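You operate a simulated robot arm through the tools that you are given. There is no shell and no other tool.

You are at the controls of a simulated two-armed robot. One attempt, no reset.

TASK
Carry the big yellow tray with both arms and set it on the top of the pink table.

Only the result counts: the job must be done as asked and must still hold three seconds after the hand-in. Knocking over, shifting, dropping, spilling or breaking anything else fails it.

THE ROBOT
Two 7-joint arms with three-finger grippers on one trunk, on a base that moves. Base frame: it is fixed to the floor where the robot stands at the start and does not move with it; the origin is under the middle of the robot, x ahead of it, y to its left, z up; the surface under the hand at the start is at about z = 85. Units: cm, degrees, N and s.
The left shoulder is at the start at [4.2, 15.4, 100.7], the right one opposite. With the tool pointing down near the work surface each hand reaches from about 10 to 62 cm from the robot's upright axis, wherever it stands, measured 20 degrees to its own side. Places, roughly: top of the pink table [60, -140, 80]. Payload 2.69 kg a hand.
The tool frame of a hand sits at the grasp point between the pads (the TCP): z along the fingers, y along the line on which they close. The tips reach 2.9 cm beyond it. The gripper opens to 12 cm; its body begins 7.8 cm behind the TCP.
Orientation is that of the tool frame in the base frame, as a unit quaternion [x, y, z, w]. With the fingers straight down and closing along the base's y, the tool's x points along the base's -x, its y along +y and its z along -z.

THE INTERFACE
- The arms move only by the tool jog_arm. It takes "left_motion", "right_motion" or both (then of equal length, played together; a hand with none holds still); each is a list of rows, each a list of 2 entries, a list of its own where there are three numbers: the shift along the tool's x, y, z in cm, then the turn, a rotation vector about the tool's x, y, z in degrees. In form: [[[dx, dy, dz], [ax, ay, az]], ...]. A call has 1 to 20 rows; each row is the pose to reach, as a shift and turn from the pose commanded when the call began, along the tool's axes at that moment. "left_hand" and "right_hand" are, for a hand that has rows, the closure in counts, from 0 (fully open) to 255 (shut), set as the call begins (left out, the last holds). Each row takes 0.2 s and may step no farther than 5 cm and 8.6 degrees from the row before; otherwise, or with a gripper value out of range, the whole call is refused. Where a pose cannot be reached the arm comes as near as it can. A force on the tool above 40 N (or 10 N above the force at the start of the call, whichever is more), or a blocked arm, ends the call early, and 0.2 s more pass. The fingers move at their own pace (about 13.62 cm/s each) and stop on an object; they squeeze with about 34 N. The grip force told is the motor's: it shows also when the fingers shut on nothing. Time passes only in rows, and 0.2 s behind the last, so rows that repeat a pose let the fingers close. The reply holds the time, the measured pose of the TCP, the force on the tool along the base axes, the opening and the grip force, in the units named above and with some noise, with the torque about the TCP (base axes, N m) and any sound that the robot's microphone picked up.
- Cameras (640 x 400 px; columns grow to the right, rows downward): "scene" is now at [15.18, -2.65, 116.44]; the picture's right is [-0.31, -0.95, 0.00], its down [-0.47, 0.15, -0.87] and it looks along [0.83, -0.27, -0.49] (base axes); focal length 214 px, centre (320, 200). "left" rides on the left gripper at [6.3, 0, -10.4] in its tool frame; the picture's right is [0.00, 1.00, 0.00], its down [-0.83, 0.00, -0.56] and it looks along [-0.56, 0.00, 0.83] (tool axes); focal length 275 px, centre (320, 200). "right" rides on the right gripper at [6.3, 0, -10.4] in its tool frame; the picture's right is [0.00, 1.00, 0.00], its down [-0.83, 0.00, -0.56] and it looks along [-0.56, 0.00, 0.83] (tool axes); focal length 275 px, centre (320, 200).
- camera(camera): a new picture of that camera. The clock stands still meanwhile.
- raise_lower(by): moves the trunk up (or, below 0, down) by that many cm; the arms and the scene camera ride with it, the base frame stays. It gives what a move gives, with no picture.
- roll_base(legs): drives the robot by 1 to 6 legs, each [ahead, left, turn to the left] in cm, cm and degrees, along the robot's own axes; the way and the turn of a leg run together, so that a leg with both is an arc; at most 150 cm and 180 degrees a leg. The arms and the cameras ride along, it lands a little off, and it stops where it bumps. It gives what a move gives.
- turn_head(pan, tilt): turns the head with the scene camera to pan (to the left, within 80 degrees either way) and tilt (down, from -29 to 69), counted from straight ahead of the robot (the tilt from the chest, where the trunk bows). It gives what a move gives.
- measure_at(camera, pixels): for up to 12 pixels [column, row] of the newest picture of that camera ("zoom" is the newest enlarged one), the place [x, y, z] in the base frame of the surface seen there, good to about 0.2 cm. The clock stands still meanwhile.
- enlarge(camera, box): a new picture of the part [left, top, right, bottom] of that camera's present view, enlarged. The clock stands still meanwhile.
- sign_off(): hands the job in; it is judged then, once.

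Unless the task says otherwise, let go and move clear before handing in.

The tools are called after ">>>" as a command line: name --argument value ..., lists and objects as JSON in quotes. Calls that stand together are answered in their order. jog_arm: Moves the arms, as the interface text tells. Its arguments: {"type":"object","properties":{"left_motion":{"type":"array","items":{"type":"array"}},"left_hand":{"type":"number"},"right_motion":{"type":"array","items":{"type":"array"}},"right_hand":{"type":"number"}},"required":[]} The other tools are called the same way: raise_lower (by) moves the trunk up or down; roll_base (legs) drives the base; turn_head (pan, tilt) turns the head that bears the scene camera; camera (camera) takes a picture; measure_at (camera, pixels) gives the place of the surface under pixels of a picture; enlarge (camera, box) takes an enlarged picture of a part of a camera's view; sign_off () hands the job in.

At the start:

```text
t: 0.0
left_eef_pos: [33.76, 6.29, 108.58]
left_ee_rot: [0.0, 1.0, 0.0, 0.0]
left_force: [-0.5, 0.0, 0.3]
left_wrist_torque: [0.03, -0.02, 0.01]
left_gripper_width: 11.99
left_gripper_force: 0.0
right_eef_pos: [39.79, -39.82, 105.01]
right_ee_rot: [0.0, 1.0, 0.0, 0.0]
right_force: [-0.2, 1.1, 0.2]
right_wrist_torque: [-0.02, 0.02, 0.01]
right_gripper_width: 11.99
right_gripper_force: 0.0
trunk travel left (down, up): [-37.5, 6.3]
robot x, y, heading: [0.12, -0.2, -0.0]
head pan, tilt (commanded): [-18.3, 29.6]
```

scene: 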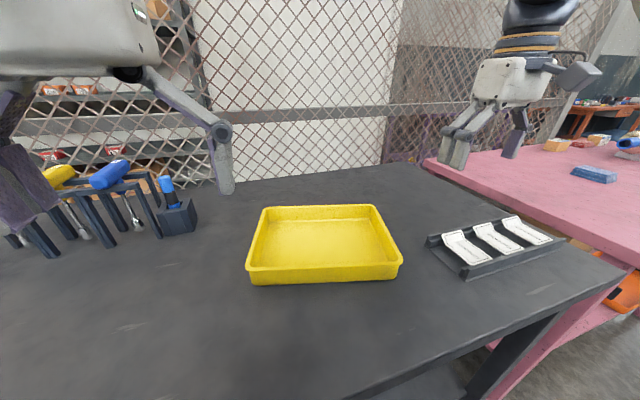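
right: 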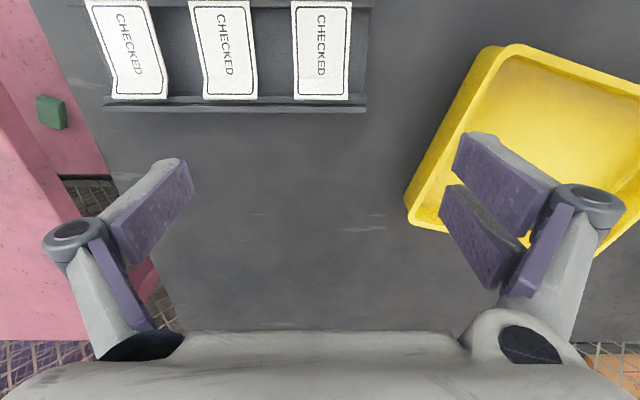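
left: 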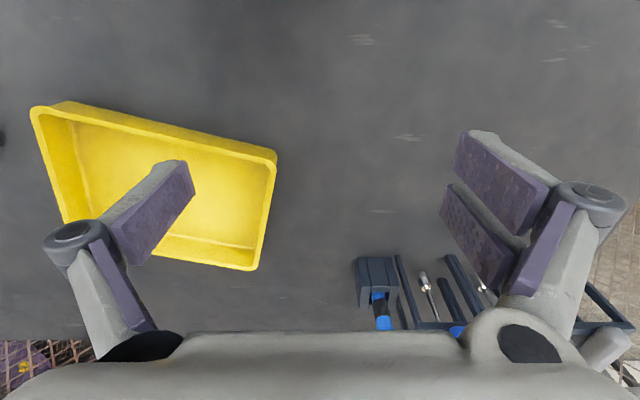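

The yellow tray sits on the dark table, its rim corners near pixels (262,207), (374,206), (402,262) and (248,268) in the scene picture. I'll measure the rim, floor and table points first.

>>> measure_at --camera "scene" --pixels '[[265, 208], [374, 207], [400, 262], [249, 269], [320, 207], [325, 266], [256, 236], [388, 232], [320, 240], [325, 300], [255, 283], [398, 277]]'

>>> enlarge --camera "scene" --box '[220, 180, 430, 310]'

```text
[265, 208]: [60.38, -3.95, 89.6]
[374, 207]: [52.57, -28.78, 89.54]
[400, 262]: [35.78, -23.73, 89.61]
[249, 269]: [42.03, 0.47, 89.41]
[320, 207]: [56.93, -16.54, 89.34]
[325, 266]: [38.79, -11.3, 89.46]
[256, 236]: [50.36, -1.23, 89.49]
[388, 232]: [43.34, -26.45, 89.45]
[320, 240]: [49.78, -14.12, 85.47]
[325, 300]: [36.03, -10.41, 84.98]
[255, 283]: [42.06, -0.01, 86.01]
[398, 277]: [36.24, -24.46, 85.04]
```

```text
3.05 times, centred on (325, 245) of scene
```

zoom: 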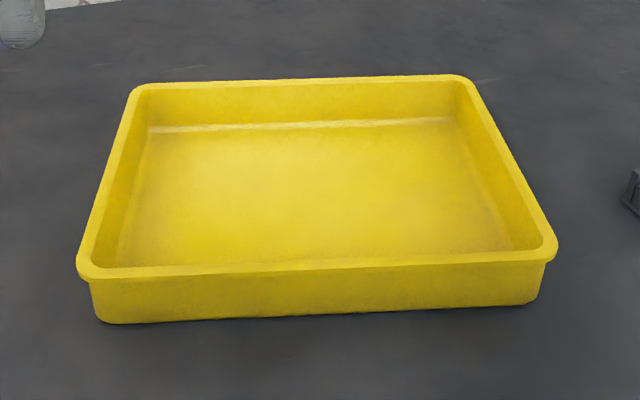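

The tray's rim is at z≈89.5 on a table at 85; it is about 26 x 19 cm, turned about -15.5°, with its centre near [47.7, -13.9]. Next I look at the pink table to the right to plan the route and the placing spot.

>>> turn_head --pan -65 --tilt 25

>>> camera --camera "scene"

```text
t: 1.1
left_eef_pos: [33.85, 6.32, 108.62]
left_ee_rot: [0.0, 1.0, 0.0, 0.0]
left_force: [0.4, 0.4, -0.3]
left_wrist_torque: [-0.03, 0.04, 0.0]
left_gripper_width: 11.98
left_gripper_force: 0.0
right_eef_pos: [39.65, -39.73, 105.05]
right_ee_rot: [-0.001, 1.0, 0.0, 0.001]
right_force: [-0.6, 0.0, -0.4]
right_wrist_torque: [-0.01, 0.01, -0.03]
right_gripper_width: 12.0
right_gripper_force: 0.1
trunk travel left (down, up): [-37.5, 6.3]
robot x, y, heading: [0.06, -0.31, -0.0]
head pan, tilt (commanded): [-65.0, 25.0]
```

```text
taken
```

scene: 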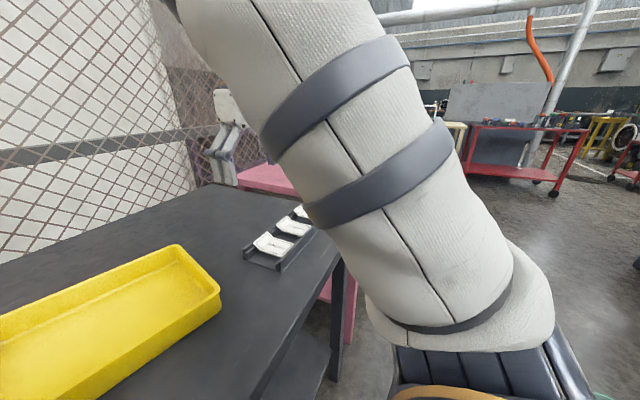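

The right arm hides the pink table at this pan; I'll look at pan -42 instead.

>>> turn_head --pan -42 --tilt 20

>>> camera --camera "scene"

```text
t: 2.0
left_eef_pos: [33.9, 6.3, 108.62]
left_ee_rot: [0.0, 1.0, 0.001, 0.0]
left_force: [0.4, -1.0, 0.2]
left_wrist_torque: [0.01, 0.0, 0.01]
left_gripper_width: 12.02
left_gripper_force: 0.0
right_eef_pos: [39.69, -39.79, 105.02]
right_ee_rot: [0.0, 1.0, 0.0, 0.001]
right_force: [-0.2, -0.2, -0.4]
right_wrist_torque: [-0.02, 0.01, 0.0]
right_gripper_width: 12.0
right_gripper_force: 0.0
trunk travel left (down, up): [-37.5, 6.3]
robot x, y, heading: [0.12, 0.21, 0.3]
head pan, tilt (commanded): [-42.0, 20.0]
```

```text
taken
```

scene: 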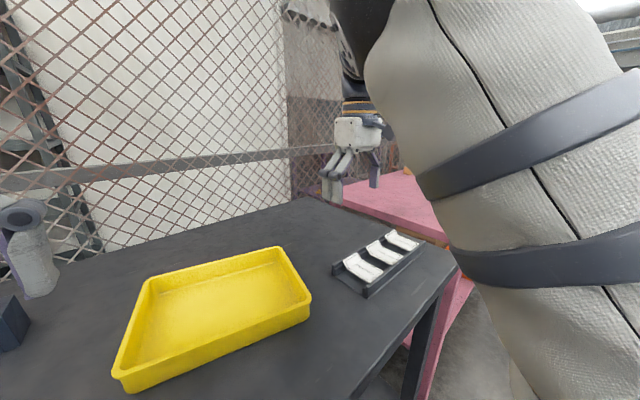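

The arm still covers most of the table; the starting view showed more. I'll go back to pan -22 with a lower tilt and measure the pink table from there.

>>> turn_head --pan -24 --tilt 18

>>> camera --camera "scene"

```text
t: 2.8
left_eef_pos: [33.78, 6.36, 108.66]
left_ee_rot: [0.0, 1.0, 0.0, 0.0]
left_force: [-0.4, 0.2, -0.1]
left_wrist_torque: [0.03, 0.02, 0.01]
left_gripper_width: 12.01
left_gripper_force: 0.1
right_eef_pos: [39.79, -39.78, 105.0]
right_ee_rot: [0.0, 1.0, 0.0, 0.001]
right_force: [0.0, -0.1, 0.2]
right_wrist_torque: [-0.02, -0.01, 0.0]
right_gripper_width: 12.01
right_gripper_force: 0.2
trunk travel left (down, up): [-37.5, 6.3]
robot x, y, heading: [0.04, 0.24, -0.1]
head pan, tilt (commanded): [-24.0, 18.0]
```

```text
taken
```

scene: 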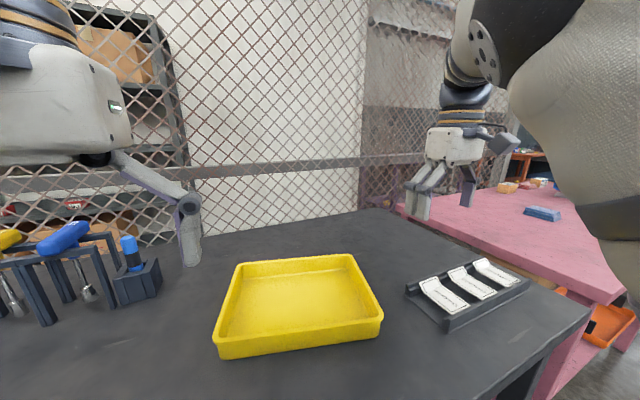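

>>> measure_at --camera "scene" --pixels '[[397, 209], [480, 250], [560, 283], [625, 294], [545, 240], [500, 215], [590, 250], [543, 213], [508, 187], [535, 186], [590, 318], [480, 197]]'

>>> enlarge --camera "scene" --box '[390, 140, 640, 300]'

```text
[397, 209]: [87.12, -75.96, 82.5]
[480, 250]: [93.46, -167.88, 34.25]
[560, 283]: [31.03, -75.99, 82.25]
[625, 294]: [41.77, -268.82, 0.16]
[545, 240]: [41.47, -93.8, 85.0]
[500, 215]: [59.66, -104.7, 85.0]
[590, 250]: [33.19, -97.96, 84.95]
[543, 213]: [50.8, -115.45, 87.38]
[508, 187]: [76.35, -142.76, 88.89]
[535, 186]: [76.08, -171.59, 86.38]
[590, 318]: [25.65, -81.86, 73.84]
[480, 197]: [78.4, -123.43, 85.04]
```

```text
2.50 times, centred on (515, 220) of scene
```

zoom: 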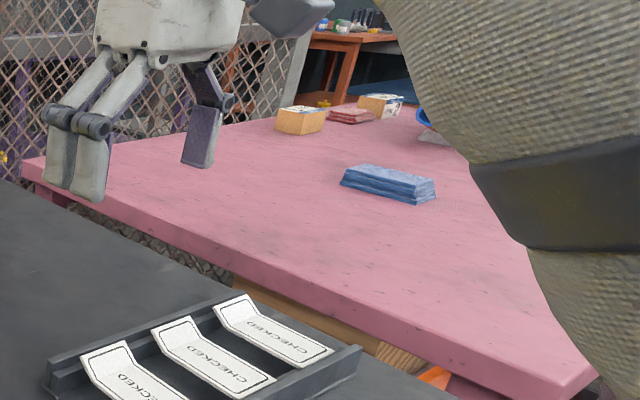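

The pink top lies at z=85.0 with its near-side edge at y≈-76, and a blue stack stands at about [51,-115]. I'll measure its near corner and then look down to see how close the robot stands to the dark table.

>>> measure_at --camera "zoom" --pixels '[[590, 370], [560, 375], [480, 345], [345, 180], [433, 193], [380, 165], [275, 122], [325, 122], [330, 115], [372, 112], [430, 130], [30, 165]]'

>>> turn_head --pan -20 --tilt 60

>>> camera --camera "scene"

```text
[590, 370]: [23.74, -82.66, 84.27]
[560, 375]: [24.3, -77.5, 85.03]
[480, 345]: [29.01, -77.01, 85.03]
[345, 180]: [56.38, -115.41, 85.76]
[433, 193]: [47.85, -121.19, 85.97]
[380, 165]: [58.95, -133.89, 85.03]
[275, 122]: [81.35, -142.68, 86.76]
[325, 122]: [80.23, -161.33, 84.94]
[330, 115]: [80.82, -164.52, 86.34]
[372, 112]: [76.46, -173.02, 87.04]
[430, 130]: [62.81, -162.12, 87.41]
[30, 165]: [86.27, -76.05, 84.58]
```

```text
t: 3.9
left_eef_pos: [33.87, 6.34, 108.64]
left_ee_rot: [0.0, 1.0, 0.0, 0.001]
left_force: [-0.1, 0.7, 0.0]
left_wrist_torque: [-0.02, -0.04, 0.01]
left_gripper_width: 11.99
left_gripper_force: 0.1
right_eef_pos: [39.72, -39.74, 105.03]
right_ee_rot: [-0.001, 1.0, 0.001, 0.001]
right_force: [0.5, 0.2, 0.5]
right_wrist_torque: [0.02, -0.02, 0.04]
right_gripper_width: 11.98
right_gripper_force: 0.0
trunk travel left (down, up): [-37.5, 6.3]
robot x, y, heading: [-0.12, -0.11, 0.0]
head pan, tilt (commanded): [-20.0, 60.0]
```

```text
taken
```

scene: 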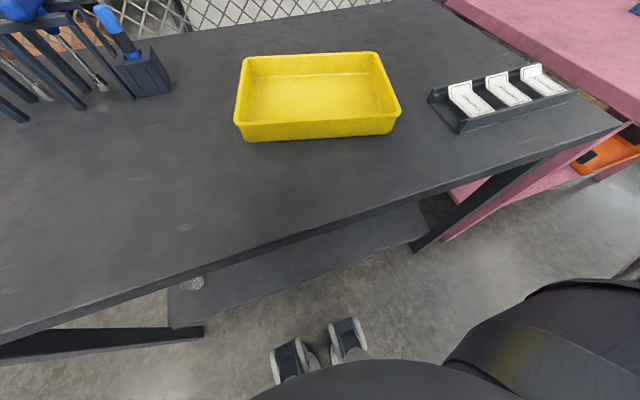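

The near edge of the dark table runs from (0,340) to (625,125) in this view; I'll measure it, the tool rack and the card holder.

>>> measure_at --camera "scene" --pixels '[[300, 233], [100, 300], [480, 172], [620, 128], [300, 350], [345, 330], [310, 270], [440, 110], [465, 125], [150, 90], [375, 230], [520, 230]]'

```text
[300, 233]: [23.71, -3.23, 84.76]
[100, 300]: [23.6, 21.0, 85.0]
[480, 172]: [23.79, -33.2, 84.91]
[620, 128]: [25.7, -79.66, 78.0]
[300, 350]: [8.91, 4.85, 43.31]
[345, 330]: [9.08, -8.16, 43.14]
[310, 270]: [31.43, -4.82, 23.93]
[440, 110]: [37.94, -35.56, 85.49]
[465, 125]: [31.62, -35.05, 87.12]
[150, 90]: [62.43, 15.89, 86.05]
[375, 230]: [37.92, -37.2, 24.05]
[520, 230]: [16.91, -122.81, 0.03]
```

The table edges are both near x≈23.7, so sideways driving with a small back-off works. The card holder's left end (pixels 430-470, 95-130) lies near the tray's right wall, so I'll check that clearance in detail.

>>> enlarge --camera "scene" --box '[360, 30, 600, 180]'

```text
2.67 times, centred on (480, 105) of scene
```

zoom: 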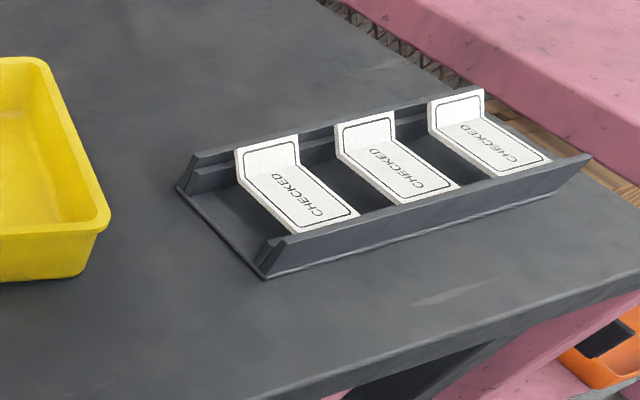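

>>> measure_at --camera "zoom" --pixels '[[178, 187], [195, 160], [262, 275], [268, 243], [283, 240], [240, 150], [110, 215], [45, 60], [75, 130], [72, 245], [480, 90], [590, 157]]'

```text
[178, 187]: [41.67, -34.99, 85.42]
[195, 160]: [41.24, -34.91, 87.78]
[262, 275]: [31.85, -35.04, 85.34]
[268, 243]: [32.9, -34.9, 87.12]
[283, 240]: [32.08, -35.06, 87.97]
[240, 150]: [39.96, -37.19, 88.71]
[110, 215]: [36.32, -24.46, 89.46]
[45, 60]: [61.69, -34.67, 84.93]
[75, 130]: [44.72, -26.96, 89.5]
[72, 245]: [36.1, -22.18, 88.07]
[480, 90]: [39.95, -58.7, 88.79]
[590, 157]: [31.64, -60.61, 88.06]
```

The holder occupies x 31.8–41.7 and starts at y=-35, so the right thumb will need a partly closed gripper. The tray lies straight ahead once the robot turns right about 15.5°, so I'll turn the base to be square with it.

>>> roll_base --legs '[[0, 0, -15.5]]'

>>> turn_head --pan 0 --tilt 45

>>> camera --camera "scene"

```text
t: 5.2
left_eef_pos: [34.33, -3.02, 108.63]
left_ee_rot: [0.134, 0.991, 0.0, 0.0]
left_force: [-1.1, 0.5, -0.7]
left_wrist_torque: [0.02, -0.01, 0.0]
left_gripper_width: 12.01
left_gripper_force: 0.1
right_eef_pos: [27.8, -48.93, 105.09]
right_ee_rot: [0.135, 0.991, 0.0, 0.001]
right_force: [-0.1, -0.2, 0.6]
right_wrist_torque: [-0.01, 0.0, -0.04]
right_gripper_width: 12.01
right_gripper_force: 0.0
trunk travel left (down, up): [-37.5, 6.3]
robot x, y, heading: [-0.19, 0.29, -15.6]
head pan, tilt (commanded): [-20.0, 60.0]
```

```text
t: 6.0
left_eef_pos: [34.22, -3.0, 108.6]
left_ee_rot: [0.134, 0.991, 0.0, 0.0]
left_force: [0.5, -0.5, 0.6]
left_wrist_torque: [-0.02, 0.05, 0.03]
left_gripper_width: 12.02
left_gripper_force: 0.0
right_eef_pos: [27.75, -48.97, 104.94]
right_ee_rot: [0.135, 0.991, -0.001, 0.0]
right_force: [0.4, -0.1, 0.4]
right_wrist_torque: [-0.03, 0.0, -0.02]
right_gripper_width: 12.0
right_gripper_force: 0.1
trunk travel left (down, up): [-37.5, 6.3]
robot x, y, heading: [-0.09, 0.09, -15.6]
head pan, tilt (commanded): [0.0, 45.0]
```

```text
taken
```

scene: 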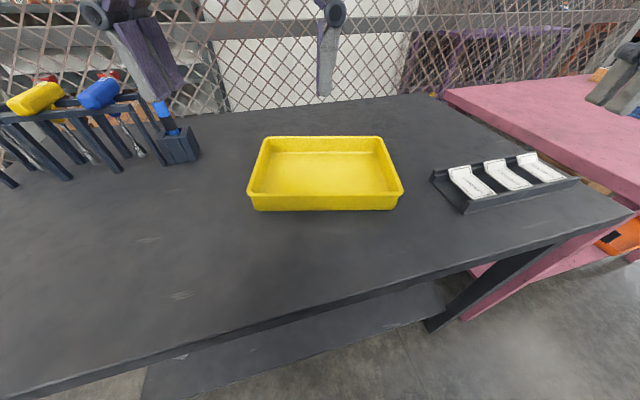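

The tray is now square ahead of the robot. I'll enlarge it and measure the rim edges accurately for the grasp.

>>> enlarge --camera "scene" --box '[235, 125, 415, 225]'

```text
3.56 times, centred on (325, 175) of scene
```

zoom: 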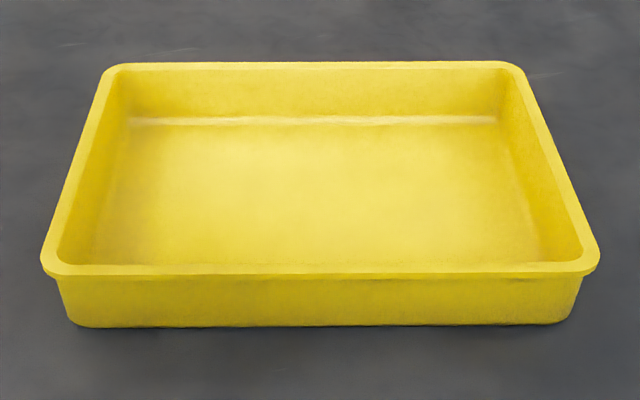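

>>> measure_at --camera "zoom" --pixels '[[77, 165], [90, 165], [556, 165], [543, 165], [320, 64], [320, 72], [320, 273], [320, 265], [60, 206], [580, 206], [320, 200], [100, 180]]'

```text
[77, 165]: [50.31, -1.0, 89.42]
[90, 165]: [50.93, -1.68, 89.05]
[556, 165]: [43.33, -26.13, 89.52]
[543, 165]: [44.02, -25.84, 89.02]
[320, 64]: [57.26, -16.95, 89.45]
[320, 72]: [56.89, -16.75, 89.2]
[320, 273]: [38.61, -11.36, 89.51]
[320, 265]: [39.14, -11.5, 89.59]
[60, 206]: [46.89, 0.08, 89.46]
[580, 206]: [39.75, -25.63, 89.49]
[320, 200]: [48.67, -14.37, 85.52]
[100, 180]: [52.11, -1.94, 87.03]
```

The rim's outer sides lie at about ±13.2 cm around the tray's midline, 50 cm ahead, each rim roughly 1 cm wide. I'll bring both hands above the middle of the two short walls with the grippers at about 8 cm opening.

>>> jog_arm --left_motion '[[[-2.09, 0.72, 0.45], [0, 0, 0]], [[-4.18, 1.45, 0.9], [0, 0, 0]], [[-6.27, 2.17, 1.35], [0, 0, 0]], [[-8.36, 2.9, 1.8], [0, 0, 0]], [[-10.46, 3.62, 2.25], [0, 0, 0]], [[-12.55, 4.34, 2.7], [0, 0, 0]], [[-14.64, 5.07, 3.15], [0, 0, 0]], [[-16.73, 5.79, 3.6], [0, 0, 0]], [[-16.73, 5.79, 3.6], [0, 0, 0]]]' --right_motion '[[[-1.33, 3.31, 0], [0, 0, 0]], [[-2.65, 6.63, 0], [0, 0, 0]], [[-3.98, 9.94, 0], [0, 0, 0]], [[-5.3, 13.25, 0], [0, 0, 0]], [[-6.63, 16.56, 0], [0, 0, 0]], [[-7.95, 19.88, 0], [0, 0, 0]], [[-9.28, 23.19, 0], [0, 0, 0]], [[-10.6, 26.5, 0], [0, 0, 0]], [[-10.6, 26.5, 0], [0, 0, 0]]]' --left_hand 85 --right_hand 85

>>> camera --camera "left"

>>> camera --camera "right"

>>> camera --camera "scene"

```text
t: 8.1
left_eef_pos: [51.91, -1.67, 105.11]
left_ee_rot: [0.135, 0.991, -0.001, 0.001]
left_force: [-0.6, 0.6, -0.3]
left_wrist_torque: [0.0, 0.01, -0.04]
left_gripper_width: 8.02
left_gripper_force: 0.1
right_eef_pos: [45.03, -25.89, 104.99]
right_ee_rot: [0.135, 0.991, 0.0, 0.001]
right_force: [-0.1, -0.9, -0.4]
right_wrist_torque: [-0.01, -0.02, 0.01]
right_gripper_width: 8.0
right_gripper_force: 0.0
trunk travel left (down, up): [-37.5, 6.3]
robot x, y, heading: [0.07, -0.14, -15.6]
head pan, tilt (commanded): [0.0, 45.0]
```

```text
taken
```

left: 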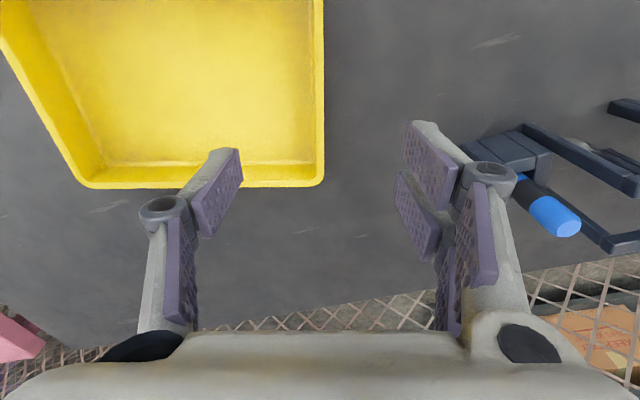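

```text
taken
```

right: 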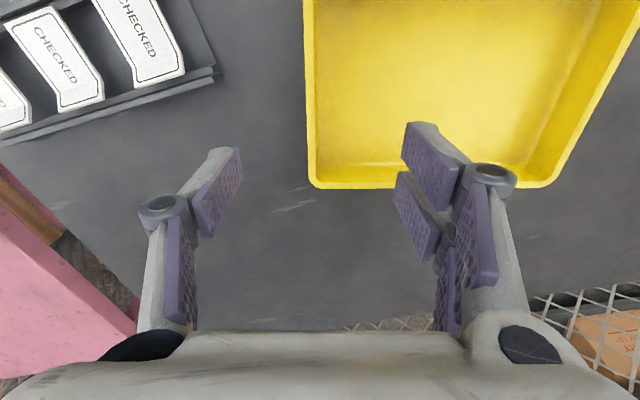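

```text
taken
```

scene: 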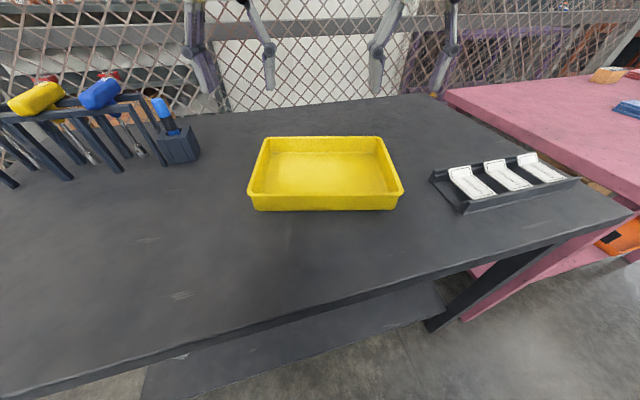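

Both hands hover at z≈105. In the left view the rim's outer edge is at column ~323, in the right view at column ~305; I'll measure rim points with the wrist cameras to centre the grippers.

>>> measure_at --camera "left" --pixels '[[321, 40], [321, 100], [321, 150], [314, 40], [314, 100], [314, 150], [309, 100], [250, 183]]'

>>> measure_at --camera "right" --pixels '[[306, 40], [308, 100], [310, 150], [312, 40], [314, 100], [316, 150], [320, 100], [370, 183]]'

>>> enlarge --camera "right" --box '[260, 0, 420, 200]'

```text
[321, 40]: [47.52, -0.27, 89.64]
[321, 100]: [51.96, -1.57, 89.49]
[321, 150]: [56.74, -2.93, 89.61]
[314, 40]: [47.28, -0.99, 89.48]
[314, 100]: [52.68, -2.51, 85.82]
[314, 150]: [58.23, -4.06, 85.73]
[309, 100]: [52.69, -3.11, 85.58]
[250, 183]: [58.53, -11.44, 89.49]
```

```text
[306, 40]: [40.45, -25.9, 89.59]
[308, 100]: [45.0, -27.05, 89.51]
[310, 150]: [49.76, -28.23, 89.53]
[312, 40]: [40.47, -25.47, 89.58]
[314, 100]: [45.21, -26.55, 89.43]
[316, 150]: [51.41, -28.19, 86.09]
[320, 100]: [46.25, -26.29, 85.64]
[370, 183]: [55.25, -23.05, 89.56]
```

```text
2.00 times, centred on (340, 100) of right
```

zoom: 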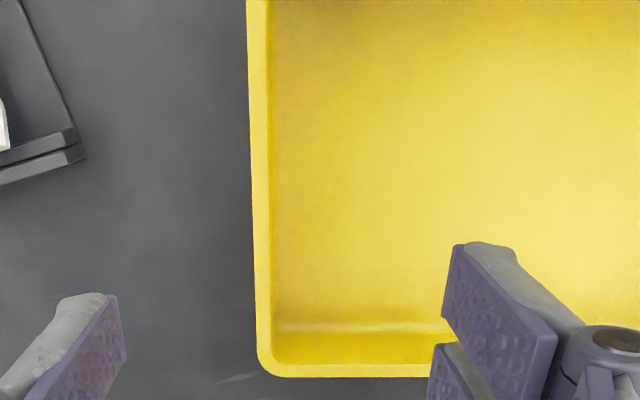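

Rim centres come out at 12.2 cm left and 13.6 cm right of the robot's midline, so I shift the left hand by -0.15 and the right by -0.77. I then descend most of the way and check the views again.

>>> jog_arm --left_motion '[[[0, -0.15, 2], [0, 0, 0]], [[0, -0.15, 4], [0, 0, 0]], [[0, -0.15, 6], [0, 0, 0]], [[0, -0.15, 8], [0, 0, 0]], [[0, -0.15, 10], [0, 0, 0]], [[0, -0.15, 11.1], [0, 0, 0]], [[0, -0.15, 11.1], [0, 0, 0]]]' --right_motion '[[[0, -0.77, 2], [0, 0, 0]], [[0, -0.77, 4], [0, 0, 0]], [[0, -0.77, 6], [0, 0, 0]], [[0, -0.77, 8], [0, 0, 0]], [[0, -0.77, 10], [0, 0, 0]], [[0, -0.77, 11], [0, 0, 0]], [[0, -0.77, 11], [0, 0, 0]]]'

>>> camera --camera "left"

>>> camera --camera "right"

>>> camera --camera "scene"

```text
t: 9.7
left_eef_pos: [51.7, -2.07, 93.95]
left_ee_rot: [0.134, 0.991, 0.001, 0.0]
left_force: [0.9, 0.3, -0.4]
left_wrist_torque: [0.02, 0.0, 0.0]
left_gripper_width: 8.01
left_gripper_force: 0.1
right_eef_pos: [44.68, -26.83, 94.13]
right_ee_rot: [0.134, 0.991, 0.0, 0.001]
right_force: [-0.1, -0.8, 0.4]
right_wrist_torque: [0.01, 0.0, -0.03]
right_gripper_width: 7.99
right_gripper_force: 0.1
trunk travel left (down, up): [-37.5, 6.3]
robot x, y, heading: [0.23, 0.1, -15.7]
head pan, tilt (commanded): [0.0, 45.0]
```

```text
taken
```

left: 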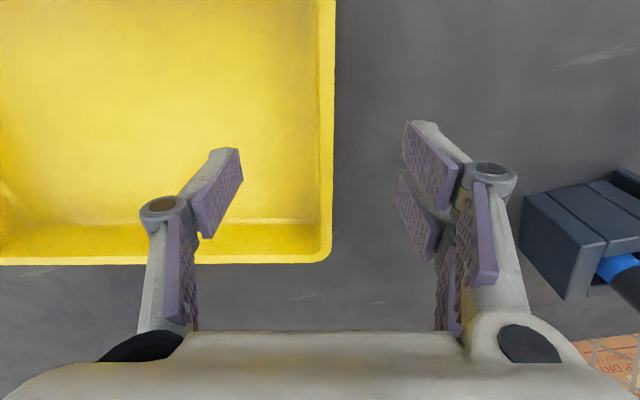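

```text
taken
```

right: 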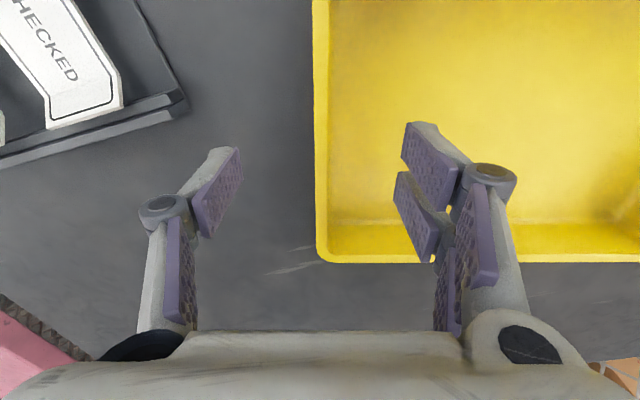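

```text
taken
```

scene: 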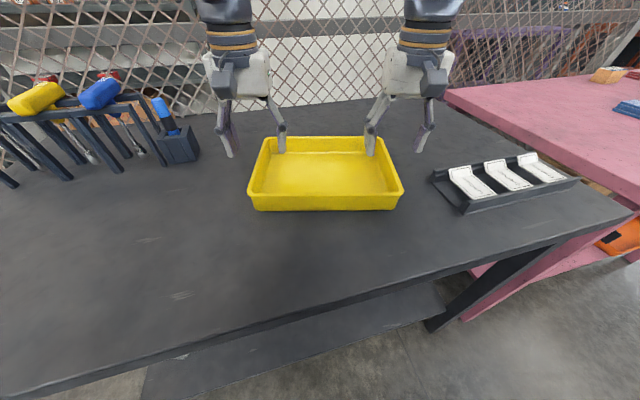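

Now the rims show at columns ~322–335 (left) and ~313–328 (right). I'll measure these again close up to fine-centre.

>>> measure_at --camera "left" --pixels '[[334, 100], [331, 100], [327, 100], [323, 100], [319, 100], [332, 180], [327, 180], [320, 180]]'

>>> measure_at --camera "right" --pixels '[[314, 100], [317, 100], [321, 100], [325, 100], [329, 100], [317, 180], [322, 180], [328, 180]]'

```text
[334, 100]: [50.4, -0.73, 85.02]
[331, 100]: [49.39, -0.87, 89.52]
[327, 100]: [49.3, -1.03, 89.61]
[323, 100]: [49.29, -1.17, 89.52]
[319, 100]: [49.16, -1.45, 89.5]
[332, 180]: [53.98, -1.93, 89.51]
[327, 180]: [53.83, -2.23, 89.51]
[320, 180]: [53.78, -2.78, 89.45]
```

```text
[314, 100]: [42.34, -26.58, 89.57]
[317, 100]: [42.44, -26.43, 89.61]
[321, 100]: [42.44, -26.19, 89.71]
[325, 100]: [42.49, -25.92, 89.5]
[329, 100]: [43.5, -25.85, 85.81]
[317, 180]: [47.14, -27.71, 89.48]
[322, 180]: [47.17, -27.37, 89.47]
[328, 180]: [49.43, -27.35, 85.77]
```

The right hand is centred; the left needs +0.3 cm outward. Descending to TCP z≈89.2, which leaves the tips about 0.7 cm above the tray floor.

>>> jog_arm --left_motion '[[[0, 0.3, 1.2], [0, 0, 0]], [[0, 0.3, 2.4], [0, 0, 0]], [[0, 0.3, 3.6], [0, 0, 0]], [[0, 0.3, 4.3], [0, 0, 0]], [[0, 0.3, 4.75], [0, 0, 0]], [[0, 0.3, 4.75], [0, 0, 0]]]' --right_motion '[[[0, 0, 1.2], [0, 0, 0]], [[0, 0, 2.4], [0, 0, 0]], [[0, 0, 3.6], [0, 0, 0]], [[0, 0, 4.4], [0, 0, 0]], [[0, 0, 4.85], [0, 0, 0]], [[0, 0, 4.85], [0, 0, 0]]]'

>>> camera --camera "scene"

>>> camera --camera "right"

>>> camera --camera "left"

```text
t: 11.1
left_eef_pos: [51.96, -1.73, 89.09]
left_ee_rot: [0.133, 0.991, 0.0, 0.0]
left_force: [0.1, -0.1, 0.1]
left_wrist_torque: [-0.05, -0.02, -0.01]
left_gripper_width: 8.02
left_gripper_force: 0.0
right_eef_pos: [44.85, -27.03, 89.04]
right_ee_rot: [0.135, 0.991, 0.0, 0.001]
right_force: [-0.4, -0.5, 1.0]
right_wrist_torque: [0.03, -0.03, -0.04]
right_gripper_width: 7.98
right_gripper_force: 0.0
trunk travel left (down, up): [-37.5, 6.3]
robot x, y, heading: [0.14, 0.14, -15.6]
head pan, tilt (commanded): [0.0, 45.0]
```

```text
taken
```

scene: 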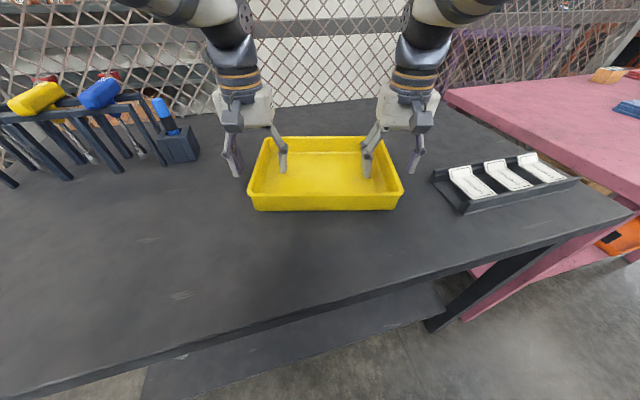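

```text
taken
```

right: 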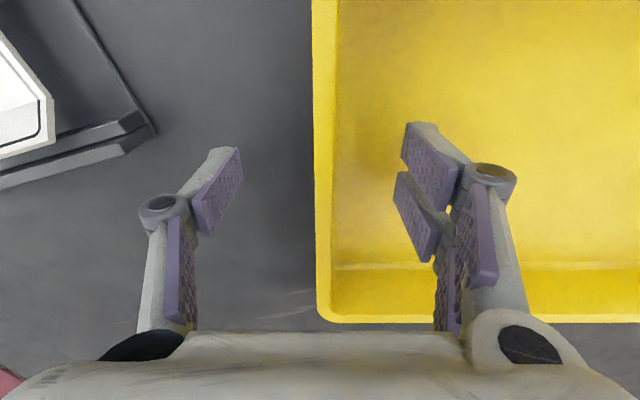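

```text
taken
```

left: 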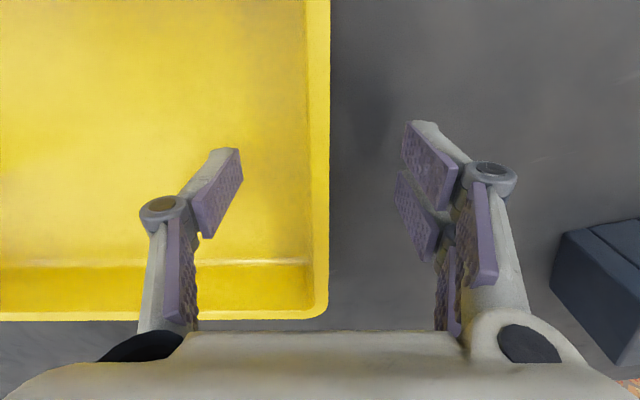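

Both grippers straddle the rims with no contact force and the rims near column 320. Closing both hands together now.

>>> jog_arm --left_motion '[[[0, 0, 0], [0, 0, 0]], [[0, 0, 0], [0, 0, 0]], [[0, 0, 0], [0, 0, 0]], [[0, 0, 0], [0, 0, 0]], [[0, 0, 0], [0, 0, 0]]]' --right_motion '[[[0, 0, 0], [0, 0, 0]], [[0, 0, 0], [0, 0, 0]], [[0, 0, 0], [0, 0, 0]], [[0, 0, 0], [0, 0, 0]], [[0, 0, 0], [0, 0, 0]]]' --left_hand 255 --right_hand 255

>>> camera --camera "scene"

>>> camera --camera "right"

>>> camera --camera "left"

```text
t: 12.2
left_eef_pos: [51.93, -2.01, 89.17]
left_ee_rot: [0.135, 0.991, -0.004, 0.0]
left_force: [-5.2, -31.8, 0.7]
left_wrist_torque: [-0.83, 0.03, 0.39]
left_gripper_width: 0.58
left_gripper_force: 32.9
right_eef_pos: [44.79, -26.66, 89.04]
right_ee_rot: [0.134, 0.991, 0.003, 0.0]
right_force: [5.8, 31.0, 0.3]
right_wrist_torque: [0.83, -0.06, 0.49]
right_gripper_width: 0.57
right_gripper_force: 32.6
trunk travel left (down, up): [-37.5, 6.3]
robot x, y, heading: [0.13, 0.03, -15.4]
head pan, tilt (commanded): [0.0, 45.0]
```

```text
taken
```

scene: 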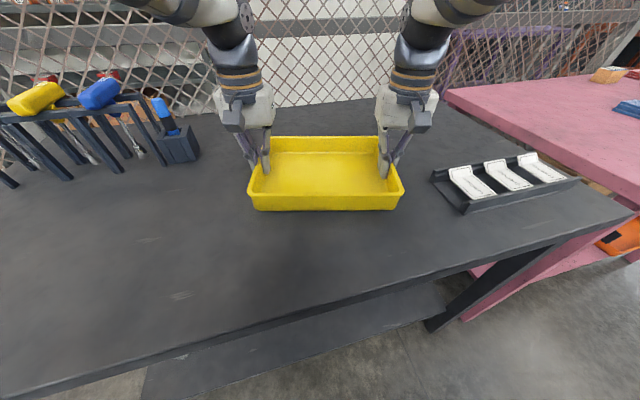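

```text
taken
```

right: 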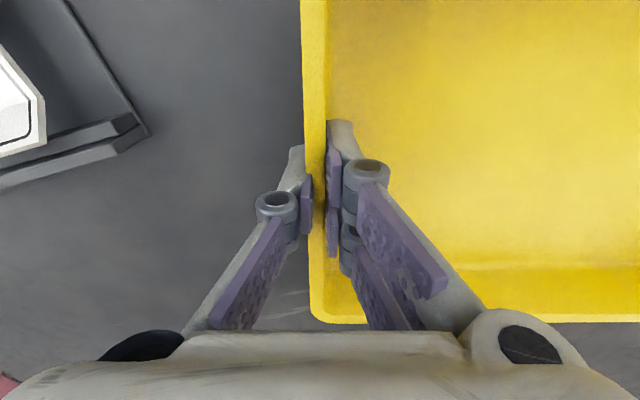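

```text
taken
```

left: 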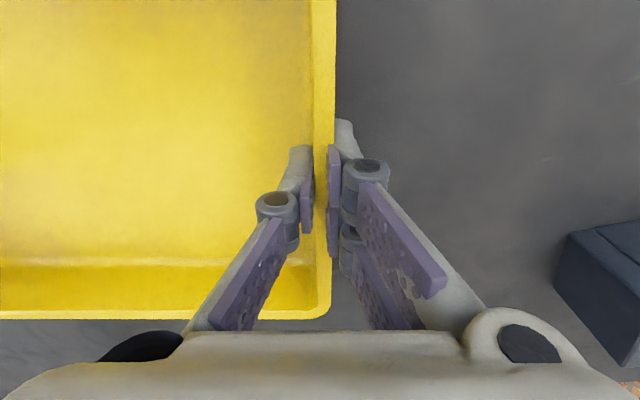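

Both fingers closed on the wall (0.58 cm, ~33 N), but the hands pull the tray apart with about 31 N because their commanded positions are slightly too wide. I'll ease both inward by about 0.3 cm to relieve that.

>>> jog_arm --left_motion '[[[0, -0.15, 0], [0, 0, 0]], [[0, -0.3, 0], [0, 0, 0]], [[0, -0.3, 0], [0, 0, 0]]]' --right_motion '[[[0, 0.15, 0], [0, 0, 0]], [[0, 0.3, 0], [0, 0, 0]], [[0, 0.3, 0], [0, 0, 0]]]'

```text
t: 13.1
left_eef_pos: [51.89, -1.99, 89.11]
left_ee_rot: [0.134, 0.991, 0.0, 0.002]
left_force: [0.5, -15.4, -0.2]
left_wrist_torque: [-0.45, -0.24, 0.51]
left_gripper_width: 0.62
left_gripper_force: 32.8
right_eef_pos: [44.95, -26.61, 89.15]
right_ee_rot: [0.135, 0.991, 0.0, 0.0]
right_force: [0.2, 15.8, 0.4]
right_wrist_torque: [0.41, 0.25, 0.75]
right_gripper_width: 0.58
right_gripper_force: 32.5
trunk travel left (down, up): [-37.5, 6.3]
robot x, y, heading: [-0.45, -0.09, -15.6]
head pan, tilt (commanded): [0.0, 45.0]
```

The tension halved to about 15 N; the same step once more should bring it near zero.

>>> jog_arm --left_motion '[[[0, -0.15, 0], [0, 0, 0]], [[0, -0.27, 0], [0, 0, 0]], [[0, -0.27, 0], [0, 0, 0]]]' --right_motion '[[[0, 0.15, 0], [0, 0, 0]], [[0, 0.27, 0], [0, 0, 0]], [[0, 0.27, 0], [0, 0, 0]]]'

```text
t: 13.8
left_eef_pos: [51.87, -1.93, 89.29]
left_ee_rot: [0.133, 0.991, 0.003, 0.0]
left_force: [9.5, 17.5, -0.2]
left_wrist_torque: [0.35, -0.47, 0.68]
left_gripper_width: 0.6
left_gripper_force: 32.4
right_eef_pos: [45.0, -26.47, 89.13]
right_ee_rot: [0.136, 0.991, -0.002, 0.0]
right_force: [-9.8, -18.1, -0.2]
right_wrist_torque: [-0.38, 0.42, 0.7]
right_gripper_width: 0.62
right_gripper_force: 32.7
trunk travel left (down, up): [-37.5, 6.3]
robot x, y, heading: [-0.28, 0.02, -15.6]
head pan, tilt (commanded): [0.0, 45.0]
```

That overshot slightly to ~18 N of compression, so I'll back off half a step (0.13 cm) on each side.

>>> jog_arm --left_motion '[[[0, 0.13, 0], [0, 0, 0]], [[0, 0.13, 0], [0, 0, 0]]]' --right_motion '[[[0, -0.13, 0], [0, 0, 0]], [[0, -0.13, 0], [0, 0, 0]]]'

```text
t: 14.4
left_eef_pos: [51.87, -1.97, 89.16]
left_ee_rot: [0.134, 0.991, 0.001, 0.0]
left_force: [10.8, 21.0, -0.7]
left_wrist_torque: [0.54, -0.39, 0.7]
left_gripper_width: 0.61
left_gripper_force: 32.7
right_eef_pos: [44.97, -26.66, 89.12]
right_ee_rot: [0.135, 0.991, -0.002, 0.001]
right_force: [-11.4, -22.5, -0.3]
right_wrist_torque: [-0.5, 0.39, 0.57]
right_gripper_width: 0.61
right_gripper_force: 32.7
trunk travel left (down, up): [-37.5, 6.3]
robot x, y, heading: [0.08, 0.42, -15.6]
head pan, tilt (commanded): [0.0, 45.0]
```

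The compression hasn't eased yet (~22 N), so the arms seem to lag. I'll move out another 0.12 cm and hold longer.

>>> jog_arm --left_motion '[[[0, 0.12, 0], [0, 0, 0]], [[0, 0.12, 0], [0, 0, 0]], [[0, 0.12, 0], [0, 0, 0]], [[0, 0.12, 0], [0, 0, 0]]]' --right_motion '[[[0, -0.12, 0], [0, 0, 0]], [[0, -0.12, 0], [0, 0, 0]], [[0, -0.12, 0], [0, 0, 0]], [[0, -0.12, 0], [0, 0, 0]]]'

```text
t: 15.4
left_eef_pos: [51.93, -2.05, 89.16]
left_ee_rot: [0.133, 0.991, 0.001, 0.0]
left_force: [9.9, 14.9, 0.2]
left_wrist_torque: [0.38, -0.14, 0.63]
left_gripper_width: 0.61
left_gripper_force: 32.8
right_eef_pos: [44.98, -26.61, 89.2]
right_ee_rot: [0.136, 0.991, 0.001, -0.001]
right_force: [-9.2, -14.6, 0.3]
right_wrist_torque: [-0.39, 0.11, 0.58]
right_gripper_width: 0.58
right_gripper_force: 32.8
trunk travel left (down, up): [-37.5, 6.3]
robot x, y, heading: [0.36, -0.01, -15.9]
head pan, tilt (commanded): [0.0, 45.0]
```

It's down to ~15 N. One more small relief, including a small fore-aft correction.

>>> jog_arm --left_motion '[[[-0.1, 0.12, 0], [0, 0, 0]], [[-0.1, 0.12, 0], [0, 0, 0]], [[-0.1, 0.12, 0], [0, 0, 0]], [[-0.1, 0.12, 0], [0, 0, 0]]]' --right_motion '[[[0.1, -0.12, 0], [0, 0, 0]], [[0.1, -0.12, 0], [0, 0, 0]], [[0.1, -0.12, 0], [0, 0, 0]], [[0.1, -0.12, 0], [0, 0, 0]]]'

```text
t: 16.4
left_eef_pos: [51.95, -2.21, 89.23]
left_ee_rot: [0.135, 0.991, -0.002, 0.0]
left_force: [0.7, -4.9, 0.1]
left_wrist_torque: [-0.13, -0.16, 0.24]
left_gripper_width: 0.59
left_gripper_force: 32.9
right_eef_pos: [44.7, -26.58, 89.07]
right_ee_rot: [0.133, 0.991, 0.001, 0.001]
right_force: [0.4, 5.7, -0.7]
right_wrist_torque: [0.16, 0.1, 0.15]
right_gripper_width: 0.6
right_gripper_force: 32.7
trunk travel left (down, up): [-37.5, 6.3]
robot x, y, heading: [-0.08, 0.06, -15.4]
head pan, tilt (commanded): [0.0, 45.0]
```

Internal forces are now about 5 N. I'll lift both hands 3 cm together first and check that the tray comes along level.

>>> jog_arm --left_motion '[[[0, 0, -0.5], [0, 0, 0]], [[0, 0, -1.0], [0, 0, 0]], [[0, 0, -1.5], [0, 0, 0]], [[0, 0, -2.0], [0, 0, 0]], [[0, 0, -2.5], [0, 0, 0]], [[0, 0, -3.0], [0, 0, 0]], [[0, 0, -3.0], [0, 0, 0]]]' --right_motion '[[[0, 0, -0.5], [0, 0, 0]], [[0, 0, -1.0], [0, 0, 0]], [[0, 0, -1.5], [0, 0, 0]], [[0, 0, -2.0], [0, 0, 0]], [[0, 0, -2.5], [0, 0, 0]], [[0, 0, -3.0], [0, 0, 0]], [[0, 0, -3.0], [0, 0, 0]]]'

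>>> camera --camera "scene"

>>> camera --camera "right"

>>> camera --camera "left"

```text
t: 18.1
left_eef_pos: [51.97, -1.95, 92.27]
left_ee_rot: [0.133, 0.991, -0.001, 0.0]
left_force: [-2.8, -21.0, -2.6]
left_wrist_torque: [-0.44, 0.43, 0.3]
left_gripper_width: 0.61
left_gripper_force: 32.2
right_eef_pos: [44.77, -26.66, 92.14]
right_ee_rot: [0.134, 0.991, 0.0, 0.0]
right_force: [4.5, 21.2, -2.4]
right_wrist_torque: [0.45, -0.48, 0.34]
right_gripper_width: 0.59
right_gripper_force: 32.7
trunk travel left (down, up): [-37.5, 6.3]
robot x, y, heading: [-0.01, 0.33, -15.4]
head pan, tilt (commanded): [0.0, 45.0]
```

```text
taken
```

scene: 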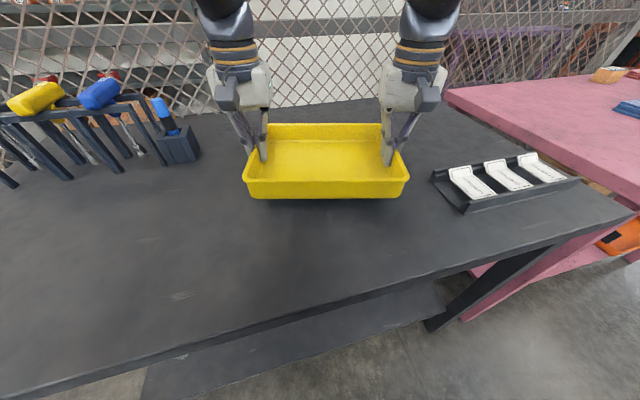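

```text
taken
```

right: 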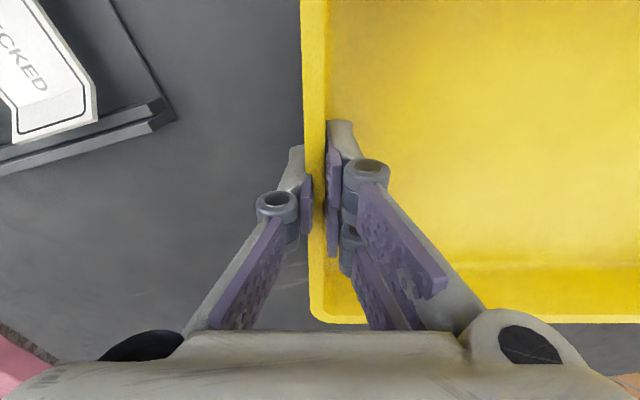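

```text
taken
```

left: 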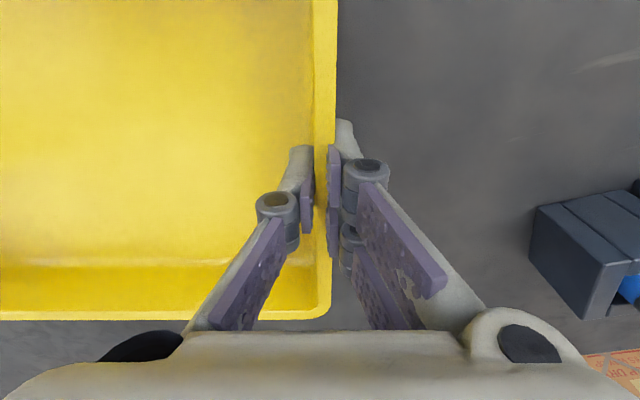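

The tray is off the table and level, with weight of about 2.5 N per hand and some 21 N tension. I'll lift a further 9 cm while easing inward by 0.1 cm.

>>> jog_arm --left_motion '[[[0, -0.1, -0.8], [0, 0, 0]], [[0, -0.1, -1.8], [0, 0, 0]], [[0, -0.1, -2.8], [0, 0, 0]], [[0, -0.1, -3.8], [0, 0, 0]], [[0, -0.1, -4.8], [0, 0, 0]], [[0, -0.1, -5.8], [0, 0, 0]], [[0, -0.1, -6.8], [0, 0, 0]], [[0, -0.1, -7.8], [0, 0, 0]], [[0, -0.1, -8.6], [0, 0, 0]], [[0, -0.1, -9.0], [0, 0, 0]], [[0, -0.1, -9.0], [0, 0, 0]]]' --right_motion '[[[0, 0.1, -0.8], [0, 0, 0]], [[0, 0.1, -1.8], [0, 0, 0]], [[0, 0.1, -2.8], [0, 0, 0]], [[0, 0.1, -3.8], [0, 0, 0]], [[0, 0.1, -4.8], [0, 0, 0]], [[0, 0.1, -5.8], [0, 0, 0]], [[0, 0.1, -6.8], [0, 0, 0]], [[0, 0.1, -7.8], [0, 0, 0]], [[0, 0.1, -8.6], [0, 0, 0]], [[0, 0.1, -9.0], [0, 0, 0]], [[0, 0.1, -9.0], [0, 0, 0]]]'

>>> camera --camera "scene"

```text
t: 20.4
left_eef_pos: [51.99, -2.0, 101.2]
left_ee_rot: [0.135, 0.991, -0.002, -0.001]
left_force: [-4.9, -18.3, -2.8]
left_wrist_torque: [-0.54, -0.22, 0.03]
left_gripper_width: 0.61
left_gripper_force: 33.1
right_eef_pos: [44.86, -26.5, 101.15]
right_ee_rot: [0.135, 0.991, 0.0, 0.0]
right_force: [4.8, 19.2, -2.4]
right_wrist_torque: [0.53, 0.19, 0.06]
right_gripper_width: 0.6
right_gripper_force: 32.7
trunk travel left (down, up): [-37.5, 6.3]
robot x, y, heading: [-0.13, -0.07, -15.6]
head pan, tilt (commanded): [0.0, 45.0]
```

```text
taken
```

scene: 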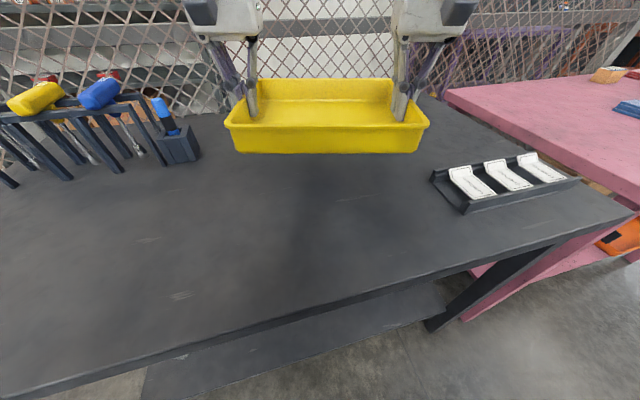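

The tray is held level at z≈101, its bottom near 97. Now I turn the head right to survey the pink table and the floor along the way.

>>> turn_head --pan -45 --tilt 30

>>> camera --camera "scene"

```text
t: 21.6
left_eef_pos: [51.99, -1.99, 101.26]
left_ee_rot: [0.135, 0.991, 0.0, 0.0]
left_force: [-4.5, -19.1, -1.7]
left_wrist_torque: [-0.48, 0.06, 0.06]
left_gripper_width: 0.61
left_gripper_force: 33.1
right_eef_pos: [44.87, -26.63, 101.26]
right_ee_rot: [0.134, 0.991, 0.001, 0.0]
right_force: [5.8, 19.3, -1.4]
right_wrist_torque: [0.47, -0.09, 0.12]
right_gripper_width: 0.62
right_gripper_force: 32.8
trunk travel left (down, up): [-37.5, 6.3]
robot x, y, heading: [-0.24, 0.07, -15.9]
head pan, tilt (commanded): [-45.0, 30.0]
```

```text
taken
```

scene: 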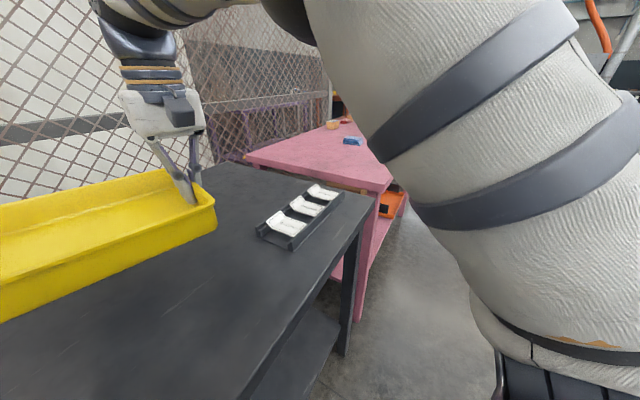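

I'll measure the pink table's near corner and front edge, the orange bin (392,205), and the floor along the route.

>>> enlarge --camera "scene" --box '[230, 90, 430, 290]'

>>> measure_at --camera "scene" --pixels '[[387, 183], [375, 165], [398, 208], [390, 192], [405, 200], [345, 350], [362, 310], [420, 260], [400, 230], [330, 150], [350, 140], [340, 123]]'

```text
2.00 times, centred on (330, 190) of scene
```

zoom: 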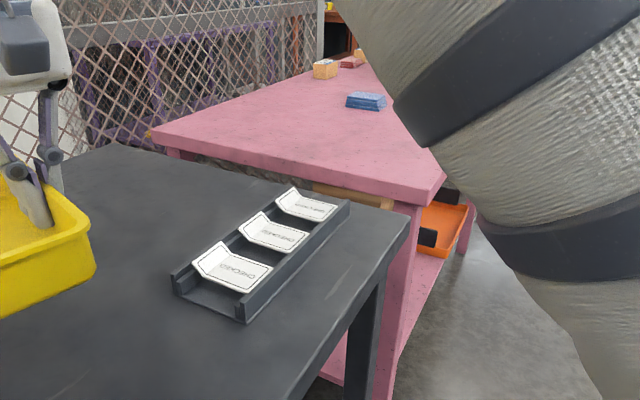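

```text
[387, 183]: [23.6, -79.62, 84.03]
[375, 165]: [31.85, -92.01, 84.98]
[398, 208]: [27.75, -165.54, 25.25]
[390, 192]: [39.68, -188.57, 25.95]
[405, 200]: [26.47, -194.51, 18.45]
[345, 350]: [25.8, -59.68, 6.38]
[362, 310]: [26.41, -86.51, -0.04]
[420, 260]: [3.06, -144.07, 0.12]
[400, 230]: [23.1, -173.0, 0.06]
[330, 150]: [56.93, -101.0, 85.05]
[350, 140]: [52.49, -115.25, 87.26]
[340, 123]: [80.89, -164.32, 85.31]
```

The pink top is clear between its left edge (y=-76) and the blue stack (y≈-114), front edge at x≈23.6, and the floor in front is free. I'll first back off 15 cm, then turn straight, watching the forces.

>>> roll_base --legs '[[-15, 0, 0]]'

>>> roll_base --legs '[[0, 0, 15.6]]'

>>> turn_head --pan -10 --tilt 40

>>> camera --camera "scene"

```text
t: 22.9
left_eef_pos: [37.81, 1.86, 101.08]
left_ee_rot: [0.134, 0.991, -0.001, -0.001]
left_force: [-5.1, -19.2, -1.4]
left_wrist_torque: [-0.44, 0.22, 0.02]
left_gripper_width: 0.6
left_gripper_force: 32.8
right_eef_pos: [30.59, -22.65, 101.16]
right_ee_rot: [0.134, 0.991, 0.001, 0.002]
right_force: [5.2, 18.4, -2.8]
right_wrist_torque: [0.41, -0.25, 0.09]
right_gripper_width: 0.61
right_gripper_force: 33.0
trunk travel left (down, up): [-37.5, 6.3]
robot x, y, heading: [-14.17, 3.96, -15.6]
head pan, tilt (commanded): [-45.0, 30.0]
```

```text
t: 24.2
left_eef_pos: [36.41, 16.07, 101.09]
left_ee_rot: [-0.003, 1.0, -0.002, 0.0]
left_force: [0.8, 0.2, -1.7]
left_wrist_torque: [-0.05, -0.02, 0.05]
left_gripper_width: 0.6
left_gripper_force: 32.8
right_eef_pos: [36.34, -9.54, 101.16]
right_ee_rot: [-0.002, 1.0, 0.001, 0.0]
right_force: [0.8, 1.1, -2.3]
right_wrist_torque: [0.0, -0.01, 0.06]
right_gripper_width: 0.58
right_gripper_force: 32.5
trunk travel left (down, up): [-37.5, 6.3]
robot x, y, heading: [-14.08, 3.65, 0.1]
head pan, tilt (commanded): [-45.0, 30.0]
```

```text
t: 25.3
left_eef_pos: [36.58, 16.05, 101.05]
left_ee_rot: [-0.002, 1.0, -0.001, 0.0]
left_force: [1.1, 0.3, -1.4]
left_wrist_torque: [0.03, -0.04, 0.1]
left_gripper_width: 0.6
left_gripper_force: 33.0
right_eef_pos: [36.3, -9.58, 101.1]
right_ee_rot: [-0.003, 1.0, 0.001, -0.001]
right_force: [0.0, -0.6, -2.6]
right_wrist_torque: [-0.02, -0.03, 0.11]
right_gripper_width: 0.62
right_gripper_force: 32.7
trunk travel left (down, up): [-37.5, 6.3]
robot x, y, heading: [-14.26, 3.6, 0.3]
head pan, tilt (commanded): [-10.0, 40.0]
```

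```text
taken
```

scene: 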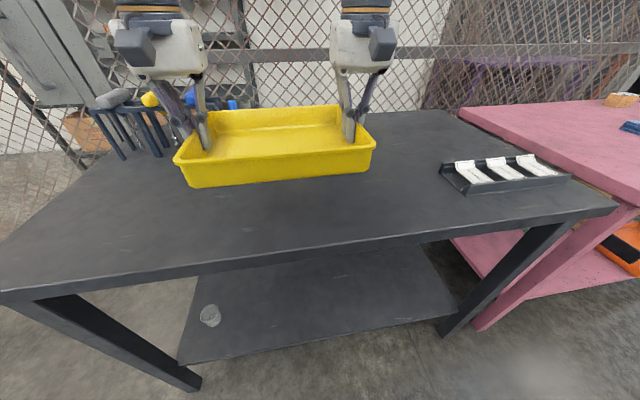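

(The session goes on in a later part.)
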